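You operate a simulated robot arm through the tools that you are given. There is no shell and no other tool. Be economical: measure what you need, move in short steps, check, and stop when the job is done.

Carry out the task below with a simulated two-armed robot. There is one attempt and no reset: what you move stays moved.

## Task
Take the small carton from the right bench and put it on the top deck of the trolley. Open the left drawer of the right bench, press the hold button of the teal meter to switch it off and shut the drawer again. Take the load card labelled "LOAD CARD 26" from the right bench and leave it on the brochure. Put one of the green rings from the steel table on the long table. Put one of the black rings from the steel table on top of the small motor on the top of the low rack. Put the green block on the white sheet on the strapping bed. Take the red block on the low wall shelf and put it away on the side table. Put the sign that says "faulty" from the low wall shelf on the top of the ageing cabinet and the sign labelled "free" on the right bench. Shut the left drawer of the middle bench. Put the small grey cap from the green table on the green book on the top shelf of the left rack. Take the big grey cap and put it on top of the medium carton on the top shelf of the left rack. Pull the right drawer of the left bench open. The order is free. Set down upright: sign.

The check looks at the end state, three seconds after you hand in, the way a careful person would. Anything else that was tipped, shoved, dropped, spilled or broken makes it a failure. Lids that push on must go on centred and level and be pressed home; caps that screw on are set level and turned clockwise until they are tight. Flat cloth is picked up by pressing the open fingertips on it (5 to 10 N) and closing them slowly along it; thin cloth reads only 2 to 8 mm in the jaws.

## Robot
Two 7-joint arms with two-finger parallel grippers on one trunk, on a base that drives. Base frame: it is fixed to the floor where the robot stands at the start and does not move with it; the origin is under the middle of the robot, x ahead of it, y to its left, z up; the surface under the hand at the start is at about z = 750. Lengths are in mm, angles in degrees, forces in N, time in s.
The left shoulder is at the start at [70, 133, 1111], the right one opposite. With the tool pointing down near the work surface each hand reaches from about 100 to 640 mm from the robot's upright axis, wherever it stands, measured 20 degrees to its own side. Places, roughly: big grey cap (4x4x2 cm) [-3100, 3600, 800]; black ring (5x5x2 cm) [-800, -2800, 800]; book [-1500, 5000, 1000]; brochure [250, 1000, 750]; green block [0, -1000, 750]; green ring (5x5x2 cm) [-900, -2800, 800]; hold button of the teal meter [500, 200, 600]; left drawer of the middle bench [200, 1300, 600]; left drawer of the right bench [400, 100, 600]; load card [250, -500, 750]; long table [-3300, 200, 800]; medium carton [-2250, 5000, 1000]; red block [1000, -2250, 1000]; right bench [600, -200, 800]; right drawer of the left bench [400, 1900, 600]; sheet [-3000, -500, 750]; side table [100, -1200, 800]; sign [1000, -2250, 1000]; small carton [500, -250, 750]; small grey cap (3x3x2 cm) [-3200, 3500, 800]; small motor [-3000, -1250, 750]; top deck of the trolley [-1300, 3200, 800]; top of the ageing cabinet [100, -3000, 1500]. Payload 1.57 kg a hand.
The tool frame of a hand sits at the grasp point between the pads (the TCP): z along the fingers, y along the line on which they close. The tips reach 30 mm beyond it. The gripper opens to 80 mm. The fingers are 17 mm wide and 12 mm thick; the gripper's body (40 by 82 mm) begins 80 mm behind the TCP.
Orientation is that of the tool frame in the base frame, as a unit quaternion [x, y, z, w]. With the fingers straight down and closing along the base's y, the tool's x points along the base's -x, its y along +y and its z along -z.

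## Interface
- The arms move only by the tool play_rows. It takes "left_deltas", "right_deltas" or both (then of equal length, played together; a hand with none holds still); each is a list of rows, each a list of 7 numbers: the shift along the tool's x, y, z in mm, then the turn, a rotation vector about the tool's x, y, z in degrees, then the gripper command, from -1 (fully open) to 1 (shut), values between in proportion. In form: [[x, y, z, rx, ry, rz, gripper], ...]. A call has 1 to 20 rows; each row is the pose to reach, as a shift and turn from the pose commanded when the call began, along the tool's axes at that moment. Each row takes 0.2 s and may step no farther than 50 mm and 8.6 degrees from the row before; otherwise, or with a gripper value out of range, the whole call is refused. A pose out of reach is approached as far as the arm can. The call stops where the force on the tool passes 40 N (or 10 N more than at its start, if that is more) or the arm is blocked; 0.2 s more then pass. The fingers move at their own pace (about 153 mm/s each) and stop on an object; they squeeze with about 28 N. The grip force told is the motor's: it shows also when the fingers shut on nothing. Time passes only in rows, and 0.2 s behind the last, so rows that repeat a pose let the fingers close. The reply holds the time, the measured pose of the TCP, the force on the tool along the base axes, the opening and the grip force, in the units named above and with some noise, with the torque about the TCP (base axes, N m) and any sound that the robot's microphone picked up.
- Cameras (640 x 400 px; columns grow to the right, rows downward): "scene" is now at [103.7, -30.6, 1308.4]; the picture's right is [-0.57, -0.82, 0.00], its down [-0.71, 0.50, -0.50] and it looks along [0.41, -0.28, -0.87] (base axes); focal length 214 px, centre (320, 200). "left" rides on the left gripper at [72, 7, -122] in its tool frame; the picture's right is [-0.09, 1.00, 0.00], its down [-0.84, -0.08, -0.54] and it looks along [-0.54, -0.05, 0.84] (tool axes); focal length 238 px, centre (320, 200). "right" rides on the right gripper at [72, -7, -122] in its tool frame; the picture's right is [0.09, 1.00, 0.00], its down [-0.84, 0.08, -0.54] and it looks along [-0.54, 0.05, 0.84] (tool axes); focal length 238 px, centre (320, 200).
- grab_frame(camera): a new picture of that camera. It takes no simulated time.
- move_column(by): slides the trunk up (or, below 0, down) by that many mm; the arms and the scene camera ride with it, the base frame stays. It gives what a move gives, with no picture.
- drive_base(legs): drives the robot by 1 to 6 legs, each [ahead, left, turn to the left] in mm, mm and degrees, along the robot's own axes; the way and the turn of a leg run together, so that a leg with both is an arc; at most 1500 mm and 180 degrees a leg. The arms and the cameras ride along, it lands a little off, and it stops where it bumps. It gives what a move gives.
- aim_head(pan, tilt): turns the head with the scene camera to pan (to the left, within 86 degrees either way) and tilt (down, from -29 to 69), counted from straight ahead of the robot. It gives what a move gives.
- measure_at(camera, pixels): for up to 12 pixels [column, row] of the newest picture of that camera ("zoom" is the newest enlarged one), the place [x, y, z] in the base frame of the surface seen there, good to about 3 mm, but the place of the scene camera against the robot may be out by one fixed shift of up to 12 mm in any direction. It takes no simulated time.
- enlarge(camera, box): a new picture of the part [left, top, right, bottom] of that camera's present view, enlarged. It takes no simulated time.
- sign_off(): hands the job in; it is judged then, once.

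Work in short steps. Measure before you move; look again where a grasp or a placing could have gone wrong, and mend it. You have 385 turns and 358 pictures in all, those below and enlarged ones among them. Open the grippers and draw the arms clear of the work before you hand the job in, unless the task says otherwise; then end with one line.

The tools are called after "Call:" as name(argument=value, ...) on one line, values as JSON. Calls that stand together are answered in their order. play_rows: Moves the arms, as the interface text tells. Its arguments: {"type":"object","properties":{"left_deltas":{"type":"array"},"right_deltas":{"type":"array"}},"required":[]} The other tools are called the same way: move_column (by) slides the trunk up or down; drive_base (legs) drives the base; aim_head (pan, tilt) turns the head that bears the scene camera; grab_frame (camera) takes a picture; measure_at (camera, pixels) gives the place of the surface under pixels of a picture; enlarge (camera, box) takes an enlarged picture of a part of a camera's view; sign_off () hands the job in.

At the start:

```text
t: 0.0
left_position: [448.0, -32.1, 1095.0]
left_ee_rot: [-0.001, 1.0, 0.0, 0.0]
left_force: [-1.6, 0.0, 0.1]
left_wrist_torque: [-0.01, -0.02, -0.03]
left_finger_gap: 80.2
left_grip_force: 0.1
right_position: [313.2, -419.3, 1016.3]
right_ee_rot: [0.001, 1.0, 0.0, 0.0]
right_force: [-0.5, -0.3, 0.3]
right_wrist_torque: [0.03, -0.03, 0.0]
right_finger_gap: 80.3
right_grip_force: 0.1
trunk travel left (down, up): [-685.0, 255.0]
robot x, y, heading: [-1.7, -0.8, 0.1]
head pan, tilt: [-34.8, 60.3]
```

scene: 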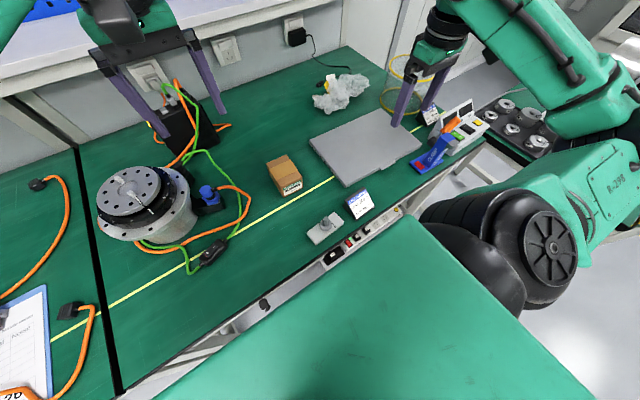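
right: 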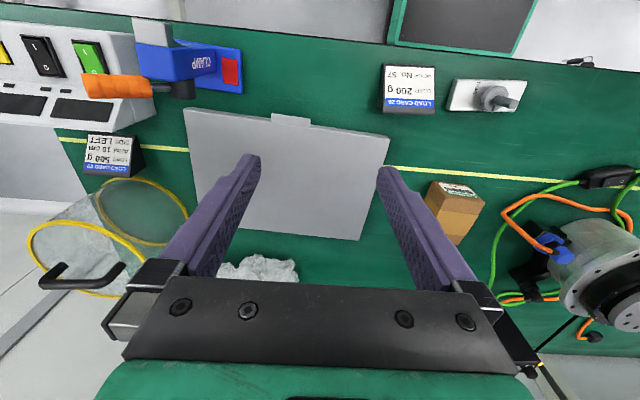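
left: 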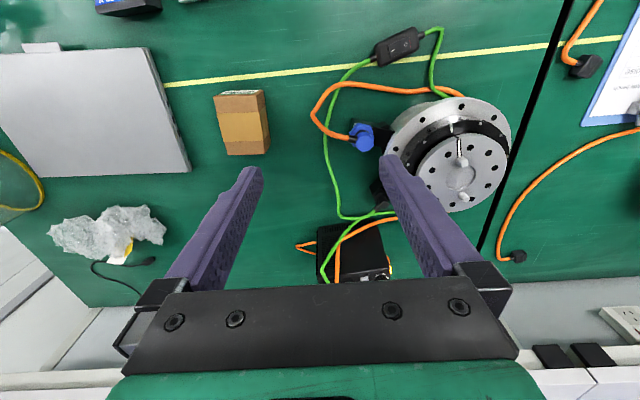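

The right hand's view shows two load cards, at (408,90) and (108,155), with the carton at (455,210). I enlarge both cards and measure the carton and cards.

Call:
enlarge(camera="right", box=[360, 50, 540, 162])

Call:
measure_at(camera="right", pixels=[[410, 75], [410, 105], [386, 90], [434, 90], [108, 155], [455, 190], [445, 215], [480, 205], [430, 185], [487, 95], [500, 190], [400, 45]])

Call:
measure_at(camera="left", pixels=[[240, 93], [245, 125], [215, 97], [264, 92], [228, 154], [269, 152], [266, 120], [200, 130]])

Call:
enlarge(camera="scene", box=[240, 130, 420, 290])

```text
3.56 times, centred on (450, 106) of right
```

zoom: 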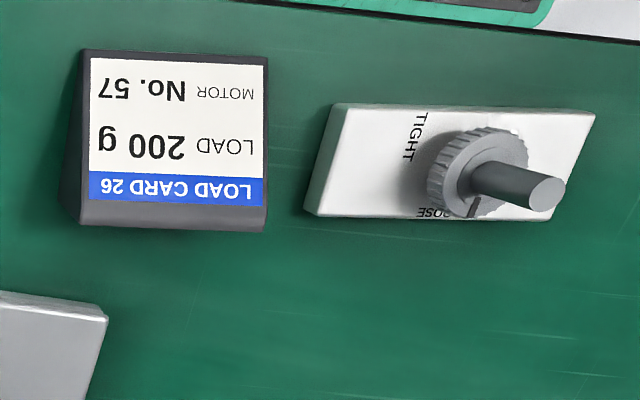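

```text
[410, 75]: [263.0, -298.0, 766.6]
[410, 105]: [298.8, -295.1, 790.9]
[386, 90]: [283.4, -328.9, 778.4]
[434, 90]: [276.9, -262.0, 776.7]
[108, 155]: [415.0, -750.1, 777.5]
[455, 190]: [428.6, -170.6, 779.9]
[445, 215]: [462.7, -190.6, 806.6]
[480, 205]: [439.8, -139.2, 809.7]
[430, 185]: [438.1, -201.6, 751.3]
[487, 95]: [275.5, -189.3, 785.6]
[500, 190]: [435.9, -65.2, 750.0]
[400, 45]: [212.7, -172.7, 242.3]
```

```text
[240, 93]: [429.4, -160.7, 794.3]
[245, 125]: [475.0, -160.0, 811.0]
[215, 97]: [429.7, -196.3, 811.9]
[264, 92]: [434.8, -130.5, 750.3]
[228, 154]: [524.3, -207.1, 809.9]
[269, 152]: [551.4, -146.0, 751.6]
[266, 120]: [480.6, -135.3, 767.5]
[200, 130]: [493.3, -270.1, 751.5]
```

```text
2.50 times, centred on (330, 210) of scene
```

zoom: 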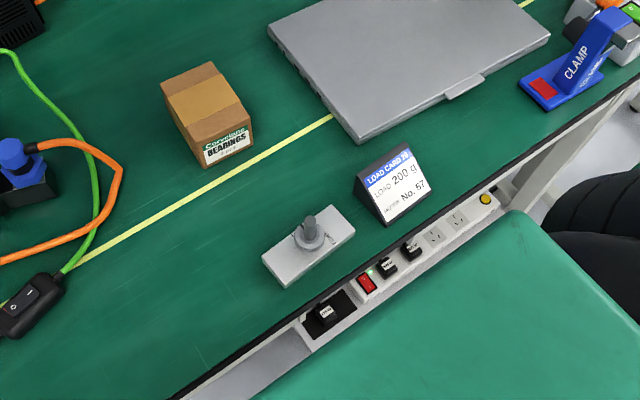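

Card 26 is the one at (408,90), at about [280,-296,~775], 67 wide. The carton top is at z 811, around [478,-168]. Now I look for the drawer ahead-left.

Call:
aim_head(pan=30, tilt=55)

Call:
grab_frame(camera="scene")

```text
t: 1.4
left_position: [449.4, -32.5, 1095.1]
left_ee_rot: [0.0, 1.0, 0.001, 0.0]
left_force: [0.4, -0.2, -0.2]
left_wrist_torque: [-0.03, 0.01, -0.03]
left_finger_gap: 80.2
left_grip_force: 0.0
right_position: [313.1, -420.4, 1016.8]
right_ee_rot: [-0.001, 1.0, 0.0, 0.0]
right_force: [0.7, 0.1, 0.5]
right_wrist_torque: [0.01, 0.07, 0.01]
right_finger_gap: 79.7
right_grip_force: 0.0
trunk travel left (down, up): [-685.0, 255.0]
robot x, y, heading: [2.0, -0.7, 0.1]
head pan, tilt: [30.0, 55.0]
```

```text
352 pictures are left
```

scene: 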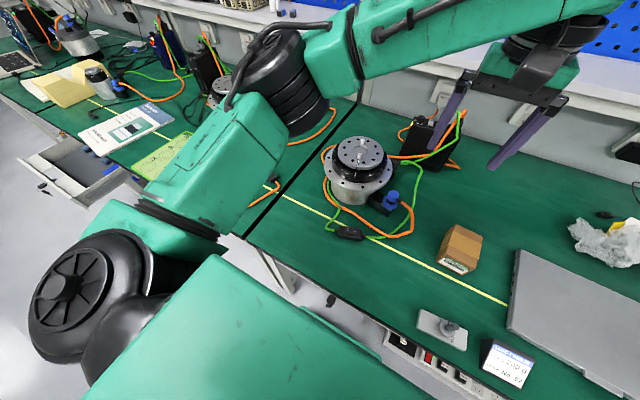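

The open middle-bench drawer is at (90,170) and the brochure at about (118,130). I back up and look at the right bench's drawer fronts.

Call:
drive_base(legs=[[-350, 0, 0]])

Call:
aim_head(pan=0, tilt=45)

Call:
grab_frame(camera="scene")

```text
t: 3.6
left_position: [105.6, -34.3, 1093.9]
left_ee_rot: [0.003, 1.0, 0.0, -0.001]
left_force: [0.5, 0.2, -0.1]
left_wrist_torque: [0.04, -0.01, 0.01]
left_finger_gap: 80.0
left_grip_force: 0.1
right_position: [-31.9, -420.4, 1015.8]
right_ee_rot: [0.003, 1.0, 0.0, 0.0]
right_force: [0.0, -0.8, -0.1]
right_wrist_torque: [-0.02, 0.0, -0.01]
right_finger_gap: 80.0
right_grip_force: 0.0
trunk travel left (down, up): [-685.0, 255.0]
robot x, y, heading: [-342.6, 3.9, -0.4]
head pan, tilt: [30.0, 55.0]
```

```text
t: 4.5
left_position: [104.9, -32.9, 1093.6]
left_ee_rot: [0.002, 1.0, 0.0, 0.0]
left_force: [-0.2, -0.2, -0.2]
left_wrist_torque: [-0.02, 0.04, 0.01]
left_finger_gap: 79.9
left_grip_force: 0.1
right_position: [-33.3, -419.8, 1016.7]
right_ee_rot: [0.003, 1.0, 0.001, 0.001]
right_force: [-0.4, -0.4, 0.1]
right_wrist_torque: [-0.03, 0.03, -0.01]
right_finger_gap: 80.0
right_grip_force: 0.0
trunk travel left (down, up): [-685.0, 255.0]
robot x, y, heading: [-345.3, 2.6, -0.1]
head pan, tilt: [0.0, 45.0]
```

```text
351 pictures are left
```

scene: 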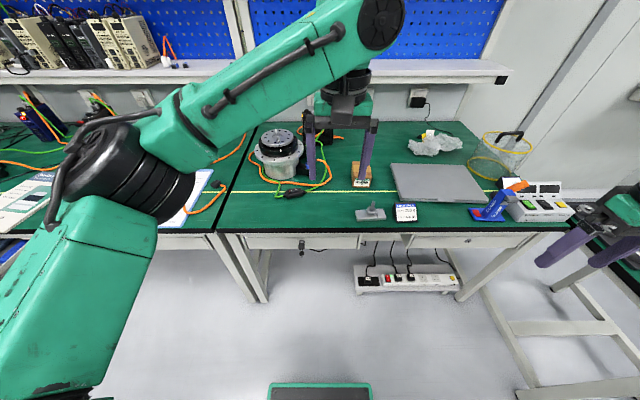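

The left drawer front runs from about col 245 to 358, with a knob near (302,243). I enlarge it.

Call:
enlarge(camera="scene", box=[230, 200, 390, 300])

Call:
measure_at(camera="scene", pixels=[[270, 241], [340, 241], [302, 240], [302, 248], [248, 241], [356, 241], [302, 233], [420, 241], [302, 253]])

```text
4.00 times, centred on (310, 250) of scene
```

zoom: 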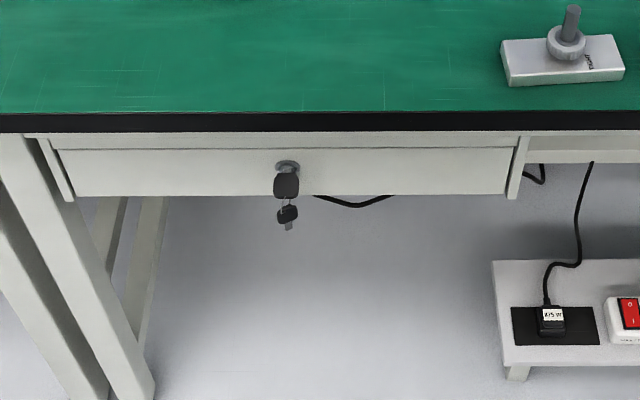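

```text
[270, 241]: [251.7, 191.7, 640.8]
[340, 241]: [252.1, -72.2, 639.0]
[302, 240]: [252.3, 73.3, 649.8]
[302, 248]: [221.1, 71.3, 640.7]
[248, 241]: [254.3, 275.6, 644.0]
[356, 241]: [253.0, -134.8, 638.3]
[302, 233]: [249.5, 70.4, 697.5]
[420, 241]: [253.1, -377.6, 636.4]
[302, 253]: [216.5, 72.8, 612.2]
```

The key bow sticks out of the lock at about [220,72,640], with the drawer front plane at x≈252. I'll pull on the bow with the left hand, so I lower the column and tilt the hand 45° forward.

Call:
move_column(by=-200)

Call:
play_rows(left_deltas=[[0, 0, 0, 0, -8, 0, -1], [0, 0, 0, 0, -16, 0, -1], [0, 0, 0, 0, -24, 0, -1], [0, 0, 0, 0, -32, 0, -1], [0, 0, 0, 0, -40, 0, -1], [0, 0, 0, 0, -45, 0, -1], [0, 0, 0, 0, -45, 0, -1]])

```text
t: 6.7
left_position: [104.7, -33.2, 895.5]
left_ee_rot: [0.003, 1.0, 0.0, 0.0]
left_force: [-0.3, -0.3, -0.2]
left_wrist_torque: [-0.03, -0.02, -0.03]
left_finger_gap: 79.7
left_grip_force: 0.1
right_position: [-33.3, -420.6, 817.1]
right_ee_rot: [0.002, 1.0, 0.0, -0.001]
right_force: [0.3, 0.5, 0.6]
right_wrist_torque: [0.0, 0.01, 0.01]
right_finger_gap: 80.0
right_grip_force: 0.0
trunk travel left (down, up): [-485.0, 455.0]
robot x, y, heading: [-343.9, 1.4, -0.2]
head pan, tilt: [0.0, 45.0]
```

```text
t: 8.3
left_position: [105.0, -33.3, 893.8]
left_ee_rot: [0.002, 0.924, -0.001, 0.383]
left_force: [-0.3, 0.6, 0.3]
left_wrist_torque: [0.01, 0.0, 0.01]
left_finger_gap: 79.7
left_grip_force: 0.0
right_position: [-32.3, -421.4, 816.6]
right_ee_rot: [0.003, 1.0, 0.0, 0.0]
right_force: [-0.3, 0.4, -0.9]
right_wrist_torque: [0.02, -0.02, -0.02]
right_finger_gap: 79.8
right_grip_force: 0.0
trunk travel left (down, up): [-485.0, 455.0]
robot x, y, heading: [-341.4, 0.3, -0.2]
head pan, tilt: [0.0, 45.0]
```

Tilt reached. Now I move to a pre-grasp about 85 mm short of the key, then look with the left camera.

Call:
play_rows(left_deltas=[[20, 21, 35, 0, 0, 0, -1], [40, 42, 70, 0, 0, 0, -1], [60, 63, 105, 0, 0, 0, -1], [80, 84, 140, 0, 0, 0, -1], [98, 105, 176, 0, 0, 0, -1], [98, 105, 176, 0, 0, 0, -1]])

Call:
grab_frame(camera="left")

Call:
measure_at(camera="left", pixels=[[320, 200]])

```text
t: 9.7
left_position: [159.9, 71.4, 698.0]
left_ee_rot: [0.002, 0.924, 0.0, 0.383]
left_force: [0.4, 0.4, 0.3]
left_wrist_torque: [0.01, 0.0, 0.0]
left_finger_gap: 79.9
left_grip_force: 0.1
right_position: [-33.2, -421.7, 816.3]
right_ee_rot: [0.002, 1.0, 0.001, -0.001]
right_force: [-0.8, 0.5, 0.0]
right_wrist_torque: [0.0, 0.05, 0.02]
right_finger_gap: 79.8
right_grip_force: 0.1
trunk travel left (down, up): [-485.0, 455.0]
robot x, y, heading: [-344.0, 3.0, -0.4]
head pan, tilt: [0.0, 45.0]
```

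```text
349 pictures are left
```

left: 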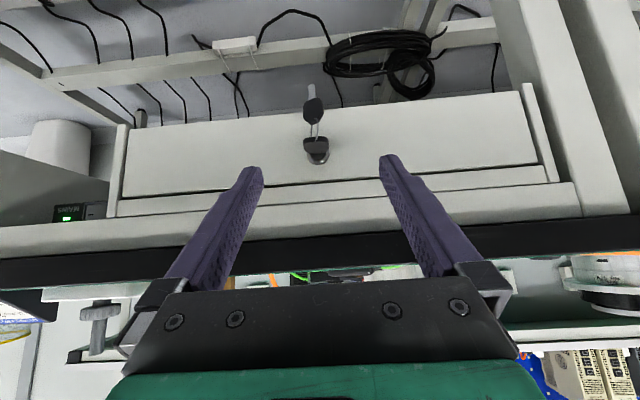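

```text
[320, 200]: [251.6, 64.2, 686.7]
```

The key bow is at (316,150) in the left view; I measure around it.

Call:
measure_at(camera="left", pixels=[[316, 146], [316, 155], [308, 142], [326, 143], [312, 110], [316, 162], [280, 150]])

Call:
enlarge(camera="left", box=[270, 70, 370, 180])

```text
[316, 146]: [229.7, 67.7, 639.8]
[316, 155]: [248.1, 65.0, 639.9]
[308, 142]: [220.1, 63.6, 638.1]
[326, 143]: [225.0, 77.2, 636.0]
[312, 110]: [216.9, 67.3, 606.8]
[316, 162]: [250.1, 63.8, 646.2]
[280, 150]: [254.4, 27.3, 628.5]
```

```text
3.64 times, centred on (320, 125) of left
```

zoom: 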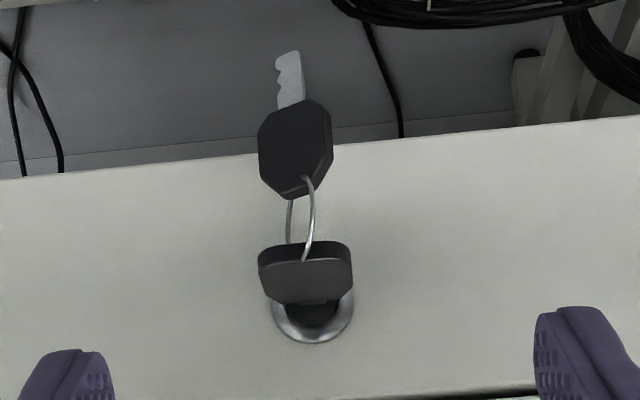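

The bow's centre is at about [229,69,640], lying flat. I move in so the pads straddle it short of the drawer front, and close.

Call:
play_rows(left_deltas=[[-2, -2, 40, 0, 0, 0, -1], [-4, -2, 78, 0, 0, 0, -1], [-4, -2, 78, 0, 0, 0, 0], [-4, -2, 78, 0, 0, 0, 1], [-4, -2, 78, 0, 0, 0, 1], [-4, -2, 78, 0, 0, 0, 1]])

Call:
grab_frame(camera="left")

```text
t: 11.1
left_position: [217.2, 67.0, 645.5]
left_ee_rot: [0.003, 0.925, -0.002, 0.381]
left_force: [-0.6, -7.5, -3.8]
left_wrist_torque: [-0.06, -0.57, 0.59]
left_finger_gap: 23.9
left_grip_force: 36.0
right_position: [-33.1, -421.1, 816.2]
right_ee_rot: [0.003, 1.0, 0.001, 0.0]
right_force: [1.3, 0.6, 0.1]
right_wrist_torque: [0.0, -0.03, 0.0]
right_finger_gap: 80.1
right_grip_force: 0.0
trunk travel left (down, up): [-485.0, 455.0]
robot x, y, heading: [-345.0, -1.6, -0.2]
head pan, tilt: [0.0, 45.0]
```

```text
347 pictures are left
```

left: 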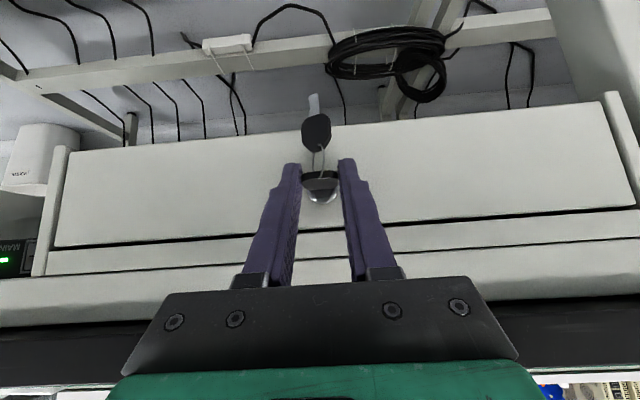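

The bow is gripped at a 24 mm gap. I pull 40 mm along -x and read the force.

Call:
play_rows(left_deltas=[[7, 2, -7, 0, 0, 0, 1], [14, 2, -14, 0, 0, 0, 1], [21, 2, -21, 0, 0, 0, 1], [28, 2, -28, 0, 0, 0, 1]])

```text
t: 12.1
left_position: [176.6, 66.9, 645.7]
left_ee_rot: [0.004, 0.925, 0.0, 0.38]
left_force: [-1.2, -25.1, -14.4]
left_wrist_torque: [-0.28, -0.66, 0.41]
left_finger_gap: 23.9
left_grip_force: 36.6
right_position: [-33.4, -422.7, 814.6]
right_ee_rot: [0.004, 1.0, 0.002, -0.002]
right_force: [0.4, 0.1, 0.2]
right_wrist_torque: [0.03, 0.02, 0.01]
right_finger_gap: 80.0
right_grip_force: 0.0
trunk travel left (down, up): [-485.0, 455.0]
robot x, y, heading: [-344.7, -0.3, -0.2]
head pan, tilt: [0.0, 45.0]
```

It slides out; the y force is from my 2 mm offset. I ease y back and pull on to about 280 mm in total.

Call:
play_rows(left_deltas=[[14, -4, -14, 0, 0, 0, 1], [28, -5, -28, 0, 0, 0, 1], [49, -5, -49, 0, 0, 0, 1], [70, -5, -70, 0, 0, 0, 1], [91, -5, -91, 0, 0, 0, 1], [112, -5, -112, 0, 0, 0, 1], [133, -5, -133, 0, 0, 0, 1], [150, -5, -150, 0, 0, 0, 1], [160, -5, -160, 0, 0, 0, 1]])

Call:
aim_head(pan=10, tilt=65)

Call:
grab_frame(camera="scene")

```text
t: 13.7
left_position: [3.8, 67.1, 646.6]
left_ee_rot: [0.0, 0.922, 0.001, 0.388]
left_force: [-0.7, -13.5, 5.4]
left_wrist_torque: [-0.11, 0.49, 0.67]
left_finger_gap: 23.6
left_grip_force: 35.9
right_position: [-33.5, -421.3, 816.0]
right_ee_rot: [0.002, 1.0, 0.001, 0.0]
right_force: [0.2, 0.3, 0.8]
right_wrist_torque: [-0.06, -0.01, -0.01]
right_finger_gap: 80.0
right_grip_force: 0.0
trunk travel left (down, up): [-485.0, 455.0]
robot x, y, heading: [-343.7, 2.1, -0.6]
head pan, tilt: [0.0, 45.0]
stopped in row 8 (left hand): the force on the tool passed its limit at 50 N (the readings are from after the stop); the commanded pose is now the measured one
```

```text
t: 14.6
left_position: [3.9, 67.5, 646.3]
left_ee_rot: [0.001, 0.922, 0.003, 0.388]
left_force: [1.7, -12.3, 4.2]
left_wrist_torque: [-0.29, 0.03, 0.09]
left_finger_gap: 23.7
left_grip_force: 35.7
right_position: [-34.5, -421.4, 815.1]
right_ee_rot: [0.004, 1.0, 0.001, 0.0]
right_force: [-0.6, -0.5, -0.2]
right_wrist_torque: [0.02, -0.01, 0.0]
right_finger_gap: 79.8
right_grip_force: 0.0
trunk travel left (down, up): [-485.0, 455.0]
robot x, y, heading: [-341.6, 1.7, -0.3]
head pan, tilt: [10.0, 65.0]
```

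```text
346 pictures are left
```

scene: 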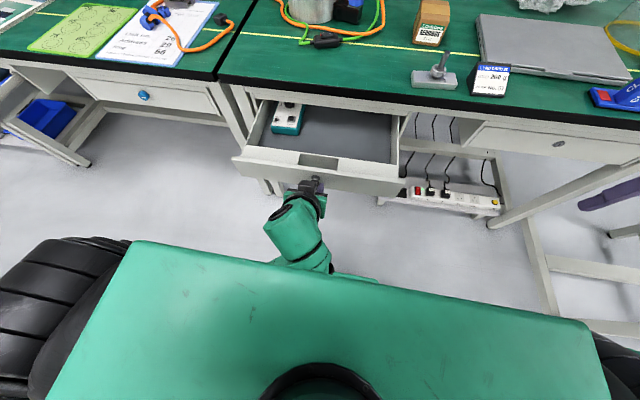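

The drawer is at its stop after about 213 mm, and the teal meter is at (289,118) near its back. I enlarge and measure.

Call:
enlarge(camera="scene", box=[240, 90, 340, 152])

Call:
measure_at(camera="scene", pixels=[[291, 105], [287, 120], [285, 130], [275, 130], [300, 130], [320, 120], [290, 101], [300, 112], [318, 160], [260, 160], [305, 95]])

```text
6.40 times, centred on (290, 121) of scene
```

zoom: 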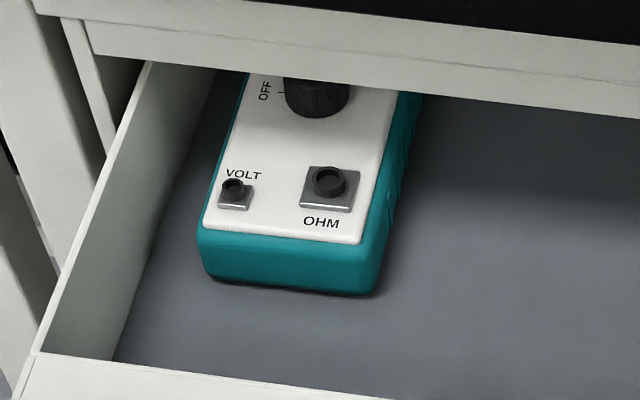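

```text
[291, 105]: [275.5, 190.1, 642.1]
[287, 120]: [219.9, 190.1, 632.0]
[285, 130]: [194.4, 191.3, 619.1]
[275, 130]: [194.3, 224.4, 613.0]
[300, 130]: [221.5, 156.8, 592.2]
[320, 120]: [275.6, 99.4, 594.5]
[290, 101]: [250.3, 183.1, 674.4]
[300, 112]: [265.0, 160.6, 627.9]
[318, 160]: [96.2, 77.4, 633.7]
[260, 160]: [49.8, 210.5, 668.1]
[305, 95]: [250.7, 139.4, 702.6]
```

The buttons seen are jacks or function keys; the hold button must be further back under the bench. I release the key, retreat, and lower the column to look in from a lower height.

Call:
play_rows(left_deltas=[[0, 0, 0, 0, 0, 0, -1], [0, 0, 0, 0, 0, 0, -1], [0, 0, -40, 0, 0, 0, -1], [-35, 0, -80, 0, 0, 0, -1], [-70, 0, -110, 0, 0, 0, -1], [-105, 0, -140, 0, 0, 0, -1], [-140, 0, -170, 0, 0, 0, -1]], right_deltas=[[0, 0, 0, 0, 0, 0, -1], [0, 0, 0, 0, 0, 0, -1], [0, 0, -40, 0, 0, 0, -1], [0, 0, -80, 0, 0, 0, -1], [0, 0, -120, 0, 0, 0, -1], [0, 0, -160, 0, 0, 0, -1], [0, 0, -200, 0, 0, 0, -1]])

Call:
move_column(by=-300)

Call:
aim_head(pan=15, tilt=18)

Call:
grab_frame(camera="scene")

```text
refused: row 4 steps farther than a row can; nothing moved
```

```text
t: 17.6
left_position: [3.9, 67.1, 346.9]
left_ee_rot: [0.0, 0.922, 0.003, 0.387]
left_force: [-0.1, 0.1, 0.2]
left_wrist_torque: [0.0, -0.01, 0.0]
left_finger_gap: 0.0
left_grip_force: 21.9
right_position: [-33.7, -421.0, 516.8]
right_ee_rot: [0.004, 1.0, -0.001, 0.0]
right_force: [1.1, -0.2, 0.5]
right_wrist_torque: [-0.02, 0.0, -0.02]
right_finger_gap: 80.1
right_grip_force: 0.1
trunk travel left (down, up): [-185.0, 755.0]
robot x, y, heading: [-342.3, -1.6, -0.4]
head pan, tilt: [10.0, 65.0]
```

```text
t: 18.7
left_position: [4.3, 69.6, 346.0]
left_ee_rot: [0.001, 0.922, 0.002, 0.386]
left_force: [-0.2, 0.7, -0.9]
left_wrist_torque: [-0.04, -0.06, 0.02]
left_finger_gap: 0.1
left_grip_force: 21.8
right_position: [-34.3, -420.6, 516.7]
right_ee_rot: [0.003, 1.0, 0.0, 0.001]
right_force: [-0.7, 0.6, -0.4]
right_wrist_torque: [-0.01, 0.01, -0.03]
right_finger_gap: 80.0
right_grip_force: 0.0
trunk travel left (down, up): [-185.0, 755.0]
robot x, y, heading: [-345.9, 1.4, -0.5]
head pan, tilt: [15.0, 18.0]
```

```text
344 pictures are left
```

scene: 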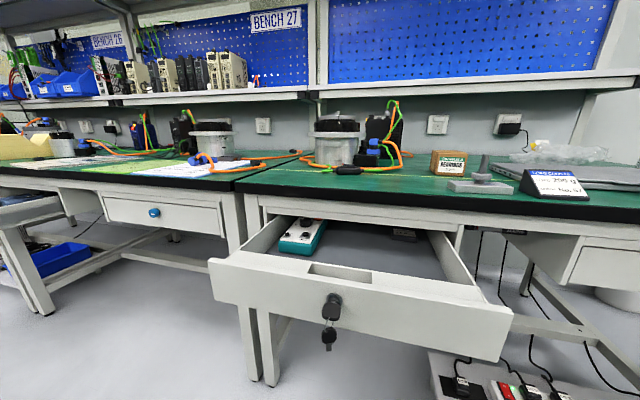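

The play_rows call was refused but the column still lowered; the hand slid off the key, which looks unharmed. From now on I'll chain calls more carefully. I enlarge the meter region.

Call:
enlarge(camera="scene", box=[250, 200, 410, 300])

Call:
measure_at(camera="scene", pixels=[[305, 222], [300, 235], [312, 222], [290, 243], [325, 205], [320, 225], [330, 305], [405, 237]])

```text
4.00 times, centred on (330, 250) of scene
```

zoom: 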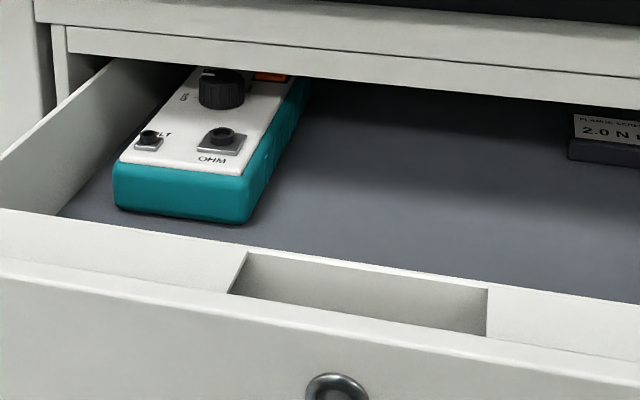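

```text
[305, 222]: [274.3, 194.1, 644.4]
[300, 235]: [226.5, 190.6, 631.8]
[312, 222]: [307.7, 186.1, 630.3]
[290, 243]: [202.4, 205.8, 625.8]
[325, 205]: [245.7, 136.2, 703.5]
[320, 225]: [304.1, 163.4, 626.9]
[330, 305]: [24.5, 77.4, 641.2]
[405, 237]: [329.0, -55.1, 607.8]
```

An orange button shows at zoom (270,75), just under the rail. I lower the column a further 90 mm to see it better.

Call:
move_column(by=-90)

Call:
enlarge(camera="scene", box=[250, 165, 410, 265])

```text
t: 20.0
left_position: [4.7, 67.3, 256.1]
left_ee_rot: [0.001, 0.922, 0.003, 0.386]
left_force: [0.5, 0.2, 0.6]
left_wrist_torque: [0.0, 0.01, -0.02]
left_finger_gap: 0.2
left_grip_force: 21.4
right_position: [-34.3, -420.7, 427.0]
right_ee_rot: [0.003, 1.0, 0.0, 0.001]
right_force: [0.6, 0.8, 0.7]
right_wrist_torque: [-0.03, -0.03, 0.0]
right_finger_gap: 80.1
right_grip_force: 0.0
trunk travel left (down, up): [-95.0, 845.0]
robot x, y, heading: [-339.8, 2.3, -0.3]
head pan, tilt: [15.0, 18.0]
```

```text
4.00 times, centred on (330, 215) of scene
```

zoom: 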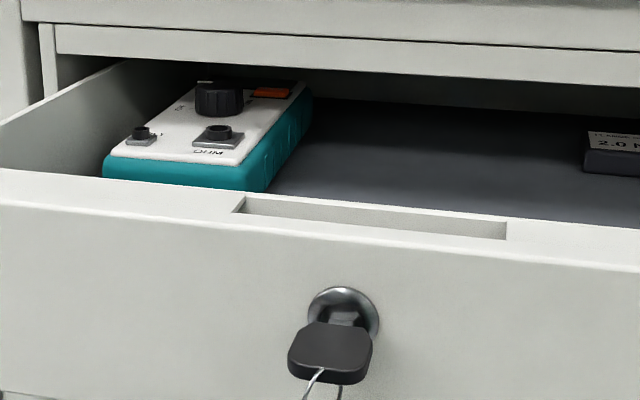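

I measure the button, meter top and rail bottom in the zoom.

Call:
measure_at(camera="zoom", pixels=[[270, 92], [258, 91], [284, 92], [270, 96], [220, 85], [300, 86], [250, 50], [250, 72], [250, 20], [180, 125], [390, 230], [270, 88]])

Call:
enlarge(camera="scene", box=[285, 175, 345, 212])

```text
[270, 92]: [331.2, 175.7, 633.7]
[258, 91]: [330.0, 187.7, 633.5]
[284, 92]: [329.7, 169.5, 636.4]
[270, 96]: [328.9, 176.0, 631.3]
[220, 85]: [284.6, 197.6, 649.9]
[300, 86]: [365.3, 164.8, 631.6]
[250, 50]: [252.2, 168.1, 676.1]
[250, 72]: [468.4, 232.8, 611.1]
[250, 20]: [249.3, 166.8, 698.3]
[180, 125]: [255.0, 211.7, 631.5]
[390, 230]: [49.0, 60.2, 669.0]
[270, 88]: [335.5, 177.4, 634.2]
```

```text
10.67 times, centred on (315, 194) of scene
```

zoom: 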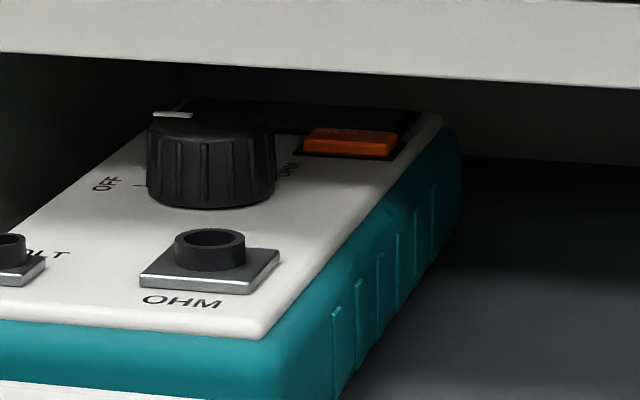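

The button is at about [332,177,634], under a rail whose bottom is at z≈660. I'll check whether the drawer comes out further with a second pull, backing the hand off first and then raising the column.

Call:
play_rows(left_deltas=[[30, 0, -30, 0, 0, 0, 1], [60, 0, -60, 0, 0, 0, -1], [60, 0, -60, 0, 0, 0, -1], [60, 0, -60, 0, 0, 0, -1]])

Call:
move_column(by=390)

Call:
grab_frame(camera="left")

```text
t: 20.6
left_position: [-21.4, 149.8, 255.7]
left_ee_rot: [-0.065, 0.893, 0.117, 0.43]
left_force: [0.3, -0.7, 0.4]
left_wrist_torque: [0.02, 0.01, -0.01]
left_finger_gap: 79.8
left_grip_force: 0.0
right_position: [-33.8, -421.8, 426.6]
right_ee_rot: [0.003, 1.0, 0.0, 0.0]
right_force: [1.0, -0.3, 0.5]
right_wrist_torque: [0.0, 0.0, 0.0]
right_finger_gap: 80.1
right_grip_force: 0.0
trunk travel left (down, up): [-95.0, 845.0]
robot x, y, heading: [-342.5, 0.3, -0.5]
head pan, tilt: [15.0, 18.0]
stopped in row 3 (left hand): the arm was blocked; the commanded pose is now the measured one
```

```text
t: 24.3
left_position: [-22.6, 150.7, 647.4]
left_ee_rot: [-0.066, 0.893, 0.118, 0.429]
left_force: [0.3, 0.3, -0.6]
left_wrist_torque: [0.04, -0.01, -0.05]
left_finger_gap: 80.2
left_grip_force: 0.0
right_position: [-33.2, -421.8, 816.6]
right_ee_rot: [0.004, 1.0, 0.001, 0.0]
right_force: [0.4, -0.1, 0.6]
right_wrist_torque: [0.04, 0.01, 0.01]
right_finger_gap: 80.2
right_grip_force: 0.1
trunk travel left (down, up): [-485.0, 455.0]
robot x, y, heading: [-343.3, -1.4, -0.3]
head pan, tilt: [15.0, 18.0]
```

```text
340 pictures are left
```

left: 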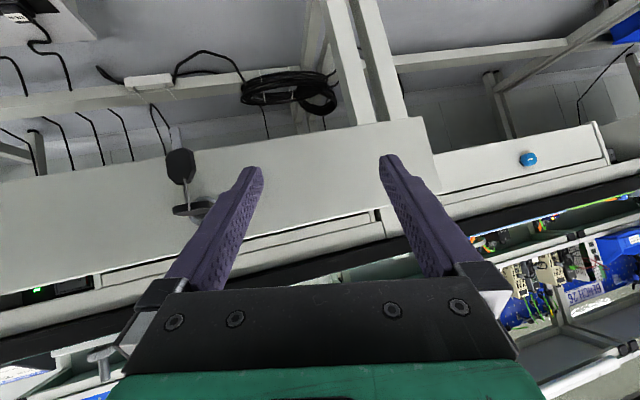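

The arm had run into its own near-reach limit, so that earlier stop may not have been the drawer's end. I back the base 200 mm and regrasp the key with a longer reach.

Call:
drive_base(legs=[[-200, 0, 0]])

Call:
aim_head(pan=10, tilt=50)

Call:
grab_frame(camera="scene")

```text
t: 25.9
left_position: [-219.4, 150.7, 646.6]
left_ee_rot: [-0.065, 0.893, 0.117, 0.43]
left_force: [-0.6, 0.0, 0.8]
left_wrist_torque: [-0.01, 0.02, 0.02]
left_finger_gap: 80.2
left_grip_force: 0.0
right_position: [-230.2, -418.0, 817.1]
right_ee_rot: [0.002, 1.0, 0.0, 0.0]
right_force: [0.0, 0.2, -1.5]
right_wrist_torque: [0.0, 0.02, 0.0]
right_finger_gap: 80.0
right_grip_force: 0.0
trunk travel left (down, up): [-485.0, 455.0]
robot x, y, heading: [-542.6, 3.2, -0.4]
head pan, tilt: [15.0, 18.0]
```

```text
t: 26.9
left_position: [-218.1, 150.7, 646.2]
left_ee_rot: [-0.066, 0.893, 0.118, 0.43]
left_force: [0.0, -0.3, 0.0]
left_wrist_torque: [-0.01, 0.02, 0.02]
left_finger_gap: 79.9
left_grip_force: 0.1
right_position: [-229.8, -419.0, 816.8]
right_ee_rot: [0.003, 1.0, -0.001, 0.001]
right_force: [0.2, 0.0, -0.4]
right_wrist_torque: [0.0, 0.03, 0.03]
right_finger_gap: 80.0
right_grip_force: 0.1
trunk travel left (down, up): [-485.0, 455.0]
robot x, y, heading: [-540.5, 2.0, -0.5]
head pan, tilt: [10.0, 50.0]
```

```text
339 pictures are left
```

scene: 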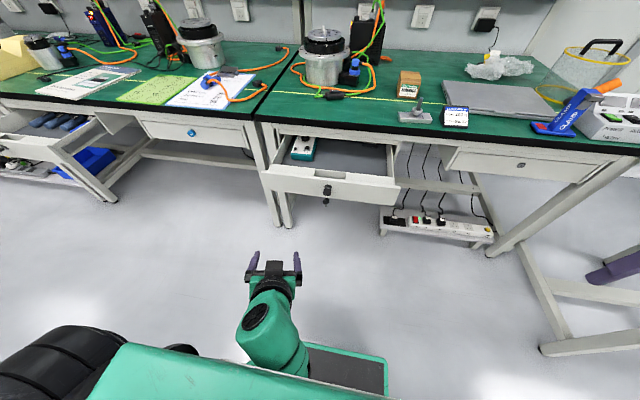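

I first square the hand to a pure 45° pitch again.

Call:
play_rows(left_deltas=[[0, 0, 0, 7.7, 3.1, 0.9, -1], [0, 0, 0, 15.4, 6.3, 1.8, -1], [0, 0, 0, 15.4, 6.3, 1.8, -1]])

Call:
measure_at(camera="scene", pixels=[[326, 190], [290, 187], [360, 190]])

```text
t: 27.7
left_position: [-213.4, 127.7, 609.7]
left_ee_rot: [0.003, 0.926, 0.013, 0.377]
left_force: [0.5, -0.9, -0.5]
left_wrist_torque: [0.05, -0.03, 0.02]
left_finger_gap: 80.0
left_grip_force: 0.0
left hand out of reach, approached as far as the arm can: row 1, 2, 3
right_position: [-228.5, -425.7, 813.3]
right_ee_rot: [0.003, 1.0, 0.003, -0.001]
right_force: [-0.4, -1.0, -1.4]
right_wrist_torque: [0.07, 0.04, -0.04]
right_finger_gap: 80.2
right_grip_force: 0.1
trunk travel left (down, up): [-485.0, 455.0]
robot x, y, heading: [-539.3, 3.6, -0.4]
head pan, tilt: [10.0, 50.0]
```

```text
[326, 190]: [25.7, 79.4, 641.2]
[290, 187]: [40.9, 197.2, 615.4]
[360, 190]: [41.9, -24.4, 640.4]
```

Now to a pre-grasp in front of the key.

Call:
play_rows(left_deltas=[[-32, -16, 15, 0, 0, 0, -1], [-64, -32, 30, 0, 0, 0, -1], [-97, -49, 46, 0, 0, 0, -1], [-129, -65, 61, 0, 0, 0, -1], [-161, -81, 76, 0, 0, 0, -1], [-161, -81, 76, 0, 0, 0, -1]])

Call:
grab_frame(camera="left")

```text
t: 28.7
left_position: [-81.0, 103.6, 642.7]
left_ee_rot: [0.045, 0.923, 0.072, 0.375]
left_force: [0.0, 1.1, -0.8]
left_wrist_torque: [0.01, 0.04, -0.01]
left_finger_gap: 79.9
left_grip_force: 0.1
right_position: [-229.8, -419.7, 817.1]
right_ee_rot: [0.003, 1.0, 0.0, 0.0]
right_force: [0.1, 0.5, -1.4]
right_wrist_torque: [0.0, -0.03, 0.04]
right_finger_gap: 80.0
right_grip_force: 0.0
trunk travel left (down, up): [-485.0, 455.0]
robot x, y, heading: [-542.8, 2.1, -0.4]
head pan, tilt: [10.0, 50.0]
stopped in row 5 (left hand): the arm was blocked; the commanded pose is now the measured one
```

```text
338 pictures are left
```

left: 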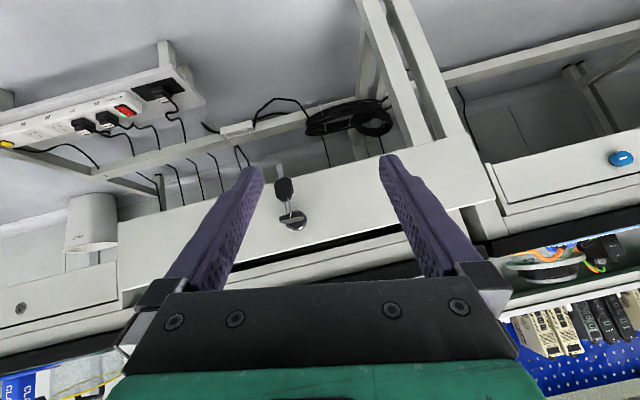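

The arm was blocked in an awkward posture; I square it up and move up-forward slightly in small steps.

Call:
play_rows(left_deltas=[[-22, -11, -8, 2.8, 0, -4, -1], [-44, -22, -15, 5.6, -1, -8, -1], [-66, -33, -23, 5.6, -1, -8, -1], [-66, -33, -23, 5.6, -1, -8, -1]])

```text
t: 29.5
left_position: [-56.8, 104.8, 665.4]
left_ee_rot: [0.033, 0.922, 0.079, 0.377]
left_force: [1.3, -0.3, -0.3]
left_wrist_torque: [0.01, 0.01, 0.01]
left_finger_gap: 80.0
left_grip_force: 0.0
right_position: [-230.4, -418.7, 818.1]
right_ee_rot: [0.003, 1.0, 0.001, 0.0]
right_force: [-0.1, 0.4, -0.7]
right_wrist_torque: [0.01, -0.02, -0.02]
right_finger_gap: 79.8
right_grip_force: 0.1
trunk travel left (down, up): [-485.0, 455.0]
robot x, y, heading: [-541.0, 1.7, -0.5]
head pan, tilt: [10.0, 50.0]
stopped in row 3 (left hand): the arm was blocked; the commanded pose is now the measured one
```

Blocked again; I look at the arm from the scene camera to see its posture.

Call:
aim_head(pan=30, tilt=65)

Call:
grab_frame(camera="scene")

```text
t: 30.3
left_position: [-56.5, 106.0, 664.4]
left_ee_rot: [0.033, 0.922, 0.078, 0.377]
left_force: [-0.1, 0.0, 0.5]
left_wrist_torque: [0.03, 0.01, -0.02]
left_finger_gap: 80.1
left_grip_force: 0.0
right_position: [-229.1, -419.8, 816.5]
right_ee_rot: [0.003, 1.0, 0.001, 0.0]
right_force: [0.5, 0.1, -0.5]
right_wrist_torque: [0.02, -0.02, 0.0]
right_finger_gap: 80.0
right_grip_force: 0.0
trunk travel left (down, up): [-485.0, 455.0]
robot x, y, heading: [-538.4, 3.4, -0.7]
head pan, tilt: [30.0, 65.0]
```

```text
337 pictures are left
```

scene: 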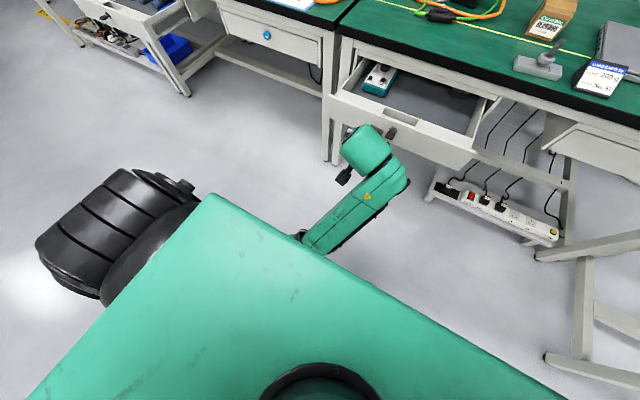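

The forearm is folded under itself. I unwind the left arm back toward its initial posture: tool down, hand raised.

Call:
play_rows(left_deltas=[[-19, -22, -28, 1.5, 7.4, -0.6, -1], [-39, -43, -55, 3.1, 14.8, -1.3, -1], [-58, -65, -83, 4.6, 22.2, -2, -1], [-77, -87, -111, 6.1, 29.6, -2.6, -1], [-97, -108, -138, 7.7, 37, -3.2, -1], [-116, -130, -166, 9.2, 44.5, -3.9, -1], [-116, -130, -166, 9.2, 44.5, -3.9, -1]])

```text
t: 30.9
left_position: [-65.1, 133.0, 677.6]
left_ee_rot: [0.037, 0.945, 0.172, 0.274]
left_force: [-0.5, -0.4, -0.2]
left_wrist_torque: [0.0, 0.02, 0.01]
left_finger_gap: 79.8
left_grip_force: 0.1
right_position: [-230.1, -419.0, 816.0]
right_ee_rot: [0.003, 1.0, 0.0, 0.0]
right_force: [0.3, -0.3, -0.1]
right_wrist_torque: [0.01, -0.02, -0.04]
right_finger_gap: 80.1
right_grip_force: 0.0
trunk travel left (down, up): [-485.0, 455.0]
robot x, y, heading: [-539.3, 0.8, -0.3]
head pan, tilt: [30.0, 65.0]
stopped in row 2 (left hand): the arm was blocked; the commanded pose is now the measured one
```

Still blocked; I try a pure straight-up motion, holding orientation.

Call:
play_rows(left_deltas=[[-20, 14, -32, 0, 0, 0, -1], [-40, 28, -63, 0, 0, 0, -1], [-60, 41, -95, 0, 0, 0, -1], [-80, 55, -126, 0, 0, 0, -1]])

```text
t: 31.7
left_position: [-58.9, 183.2, 789.4]
left_ee_rot: [0.02, 0.93, 0.252, 0.265]
left_force: [0.1, -0.6, 0.2]
left_wrist_torque: [0.0, -0.02, 0.0]
left_finger_gap: 80.1
left_grip_force: 0.0
left hand out of reach, approached as far as the arm can: row 3, 4
right_position: [-230.2, -419.2, 816.8]
right_ee_rot: [0.003, 1.0, 0.0, 0.0]
right_force: [0.0, -0.3, -0.5]
right_wrist_torque: [0.01, -0.01, -0.01]
right_finger_gap: 80.0
right_grip_force: 0.0
trunk travel left (down, up): [-485.0, 455.0]
robot x, y, heading: [-537.9, 3.2, -0.6]
head pan, tilt: [30.0, 65.0]
stopped in row 4 (left hand): the arm was blocked; the commanded pose is now the measured one
```

It rises with the wrist yaw drifting. I go forward-left and up to unfold the elbow.

Call:
play_rows(left_deltas=[[-33, 20, 7, 0, 0, 0, -1], [-66, 40, 14, 0, 0, 0, -1], [-99, 60, 22, 0, 0, 0, -1], [-132, 79, 29, 0, 0, 0, -1], [-132, 79, 29, 0, 0, 0, -1]])

Call:
grab_frame(camera="scene")

```text
t: 32.9
left_position: [61.0, 243.2, 869.9]
left_ee_rot: [0.021, 0.931, 0.251, 0.265]
left_force: [0.1, -0.9, 0.7]
left_wrist_torque: [0.03, 0.0, -0.02]
left_finger_gap: 80.1
left_grip_force: 0.1
right_position: [-228.3, -419.5, 816.2]
right_ee_rot: [0.002, 1.0, -0.001, 0.0]
right_force: [0.5, 0.0, 0.7]
right_wrist_torque: [-0.01, -0.01, -0.01]
right_finger_gap: 80.1
right_grip_force: 0.1
trunk travel left (down, up): [-485.0, 455.0]
robot x, y, heading: [-535.7, 1.1, -0.6]
head pan, tilt: [30.0, 65.0]
```

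```text
336 pictures are left
```

scene: 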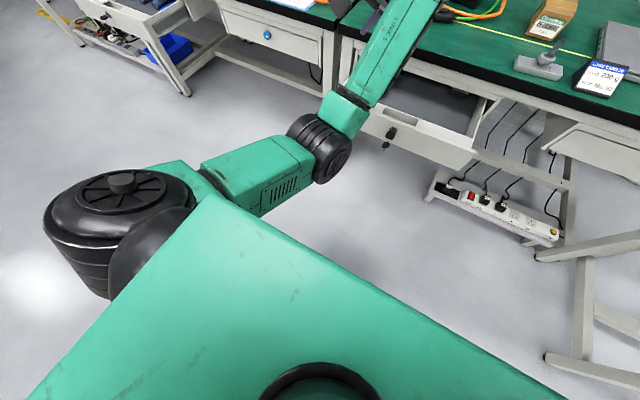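

Unfolded now. I rotate the tool to straight down here.

Call:
play_rows(left_deltas=[[0, 0, 0, 5.9, 6.2, -0.5, -1], [0, 0, 0, 11.8, 12.4, -1, -1], [0, 0, 0, 17.6, 18.6, -1.5, -1], [0, 0, 0, 23.5, 24.8, -2, -1], [0, 0, 0, 29.4, 31, -2.5, -1], [0, 0, 0, 29.4, 31, -2.5, -1]])

```text
t: 34.3
left_position: [44.4, 242.4, 867.7]
left_ee_rot: [-0.002, 1.0, 0.001, 0.001]
left_force: [0.2, -0.3, -0.2]
left_wrist_torque: [0.01, 0.0, 0.04]
left_finger_gap: 80.3
left_grip_force: 0.1
left hand out of reach, approached as far as the arm can: row 5, 6
right_position: [-230.7, -419.1, 816.9]
right_ee_rot: [0.002, 1.0, 0.001, -0.001]
right_force: [-0.1, 0.5, 0.5]
right_wrist_torque: [0.02, -0.01, 0.01]
right_finger_gap: 79.9
right_grip_force: 0.0
trunk travel left (down, up): [-485.0, 455.0]
robot x, y, heading: [-540.9, 2.7, -0.4]
head pan, tilt: [30.0, 65.0]
```

Now I move to above-front of the key and pitch -45° again.

Call:
play_rows(left_deltas=[[21, -40, 5, 0, 0, 0, -1], [42, -81, 9, 0, 0, 0, -1], [63, -121, 14, 0, 0, 0, -1], [84, -170, 18, 0, 0, 0, -1], [84, -170, 18, 0, -8, 0, -1], [84, -170, 18, 0, -16, 0, -1], [84, -170, 18, 0, -24, 0, -1], [84, -170, 18, 0, -32, 0, -1], [84, -170, 18, 0, -40, 0, -1], [84, -170, 18, 0, -45, 0, -1], [84, -170, 18, 0, -45, 0, -1]])

```text
refused: row 4 steps farther than a row can; nothing moved
```

Row 4 stepped slightly too far; resending with even steps.

Call:
play_rows(left_deltas=[[21, -42, 5, 0, 0, 0, -1], [42, -85, 9, 0, 0, 0, -1], [63, -128, 14, 0, 0, 0, -1], [84, -170, 18, 0, 0, 0, -1], [84, -170, 18, 0, -8, 0, -1], [84, -170, 18, 0, -16, 0, -1], [84, -170, 18, 0, -24, 0, -1], [84, -170, 18, 0, -32, 0, -1], [84, -170, 18, 0, -40, 0, -1], [84, -170, 18, 0, -45, 0, -1], [84, -170, 18, 0, -45, 0, -1]])

```text
t: 36.9
left_position: [-30.4, 108.2, 854.6]
left_ee_rot: [-0.019, 0.916, 0.051, 0.398]
left_force: [0.6, -0.2, 0.6]
left_wrist_torque: [0.03, 0.02, -0.01]
left_finger_gap: 79.9
left_grip_force: 0.0
left hand out of reach, approached as far as the arm can: row 1, 2, 3, 4, 5, 6, 7, 8, 9
right_position: [-229.0, -419.3, 816.9]
right_ee_rot: [0.003, 1.0, -0.001, -0.001]
right_force: [-0.1, 0.0, 1.0]
right_wrist_torque: [0.0, 0.0, -0.02]
right_finger_gap: 80.0
right_grip_force: 0.1
trunk travel left (down, up): [-485.0, 455.0]
robot x, y, heading: [-542.1, 2.3, -0.2]
head pan, tilt: [30.0, 65.0]
stopped in row 11 (left hand): the arm was blocked; the commanded pose is now the measured one
```

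It's tight here at this height; I descend, where reach is better, while squaring the hand.

Call:
play_rows(left_deltas=[[26, -8, 20, 1.5, 0.5, 0, -1], [53, -18, 39, 3, 1, 0, -1], [80, -28, 58, 4.5, 1.5, 0, -1], [106, -38, 78, 6.2, 1.9, 0, -1], [106, -38, 78, 6.2, 1.9, 0, -1]])

Call:
aim_head(pan=60, tilt=50)

Call:
grab_frame(camera="scene")

```text
t: 37.6
left_position: [-18.6, 104.2, 870.7]
left_ee_rot: [-0.016, 0.875, 0.034, 0.482]
left_force: [0.4, -0.3, 0.0]
left_wrist_torque: [0.01, 0.03, 0.0]
left_finger_gap: 80.1
left_grip_force: 0.0
right_position: [-229.5, -419.0, 816.8]
right_ee_rot: [0.003, 1.0, 0.0, 0.0]
right_force: [-0.1, 0.4, -0.2]
right_wrist_torque: [0.03, -0.03, 0.01]
right_finger_gap: 80.1
right_grip_force: 0.1
trunk travel left (down, up): [-485.0, 455.0]
robot x, y, heading: [-539.9, 2.8, -0.4]
head pan, tilt: [30.0, 65.0]
stopped in row 3 (left hand): the arm was blocked; the commanded pose is now the measured one
```

```text
t: 38.6
left_position: [-17.9, 104.7, 872.0]
left_ee_rot: [-0.016, 0.876, 0.034, 0.481]
left_force: [-0.3, -0.3, 0.4]
left_wrist_torque: [-0.01, 0.02, -0.01]
left_finger_gap: 79.9
left_grip_force: 0.0
right_position: [-230.7, -419.1, 817.6]
right_ee_rot: [0.003, 1.0, 0.0, 0.0]
right_force: [0.5, 0.8, 0.7]
right_wrist_torque: [-0.02, 0.0, 0.0]
right_finger_gap: 80.3
right_grip_force: 0.0
trunk travel left (down, up): [-485.0, 455.0]
robot x, y, heading: [-541.1, -0.6, -0.3]
head pan, tilt: [60.0, 50.0]
```

```text
335 pictures are left
```

scene: 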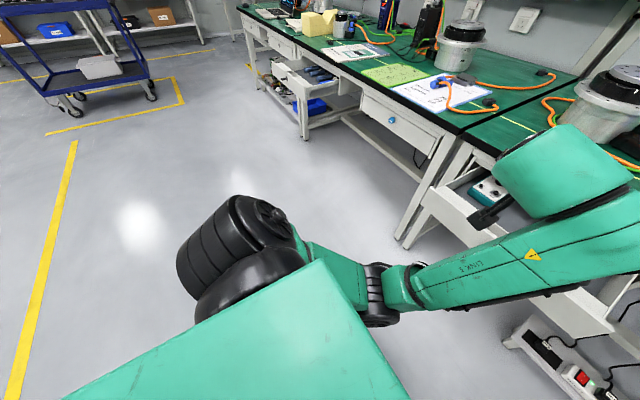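

The elbow has flipped to a low, inward posture. I take the hand out to the left with the tool down to swing the elbow outward again.

Call:
play_rows(left_deltas=[[4, 28, 10, 0.5, 7.2, 0.2, -1], [9, 56, 20, 1, 14.4, 0.4, -1], [13, 85, 30, 1.5, 21.6, 0.7, -1], [17, 113, 40, 2, 28.8, 1, -1], [22, 141, 50, 2.5, 36, 1.2, -1], [26, 170, 60, 3, 43.2, 1.4, -1], [30, 198, 70, 3.5, 50.4, 1.7, -1], [35, 226, 79, 4.1, 57.5, 1.9, -1], [35, 226, 79, 4.1, 57.5, 1.9, -1]])

```text
t: 40.6
left_position: [17.2, 333.4, 807.5]
left_ee_rot: [0.001, 1.0, -0.003, 0.001]
left_force: [0.7, 0.4, -0.4]
left_wrist_torque: [0.0, -0.01, 0.02]
left_finger_gap: 80.1
left_grip_force: 0.0
left hand out of reach, approached as far as the arm can: row 4, 5
right_position: [-229.5, -419.8, 817.2]
right_ee_rot: [0.003, 1.0, 0.0, 0.0]
right_force: [0.2, 0.6, 0.2]
right_wrist_torque: [-0.01, 0.0, 0.03]
right_finger_gap: 80.1
right_grip_force: 0.1
trunk travel left (down, up): [-485.0, 455.0]
robot x, y, heading: [-537.2, 1.2, -0.1]
head pan, tilt: [60.0, 50.0]
```

Tool down at the target. I stretch further out to the left to straighten the arm, then view it.

Call:
play_rows(left_deltas=[[20, 45, 0, 0, 0, 0, -1], [40, 90, 0, 0, 0, 0, -1], [60, 135, 0, 0, 0, 0, -1], [80, 180, 0, 0, 0, 0, -1], [100, 225, 0, 0, 0, 0, -1], [117, 267, 0, 0, 0, 0, -1], [117, 267, 0, 0, 0, 0, -1]])

Call:
grab_frame(camera="scene")

```text
t: 42.2
left_position: [-90.4, 574.2, 810.0]
left_ee_rot: [-0.01, 1.0, -0.003, 0.007]
left_force: [0.5, 0.3, 0.8]
left_wrist_torque: [-0.03, -0.03, 0.01]
left_finger_gap: 80.1
left_grip_force: 0.1
left hand out of reach, approached as far as the arm can: row 6, 7
right_position: [-231.1, -418.0, 818.8]
right_ee_rot: [0.003, 1.0, 0.0, 0.001]
right_force: [-0.4, 0.0, -1.0]
right_wrist_torque: [-0.03, -0.01, 0.02]
right_finger_gap: 80.1
right_grip_force: 0.0
trunk travel left (down, up): [-485.0, 455.0]
robot x, y, heading: [-536.3, 2.6, -0.2]
head pan, tilt: [60.0, 50.0]
```

```text
334 pictures are left
```

scene: 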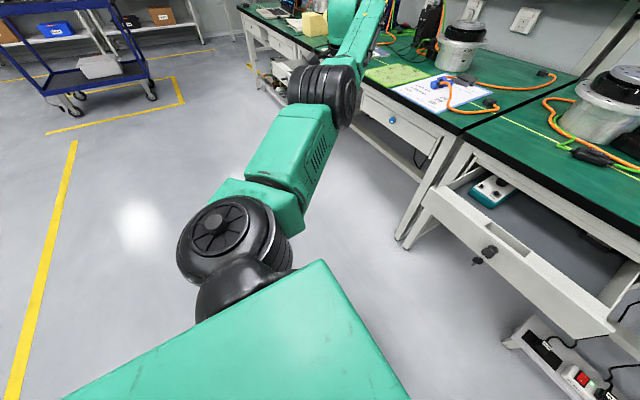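

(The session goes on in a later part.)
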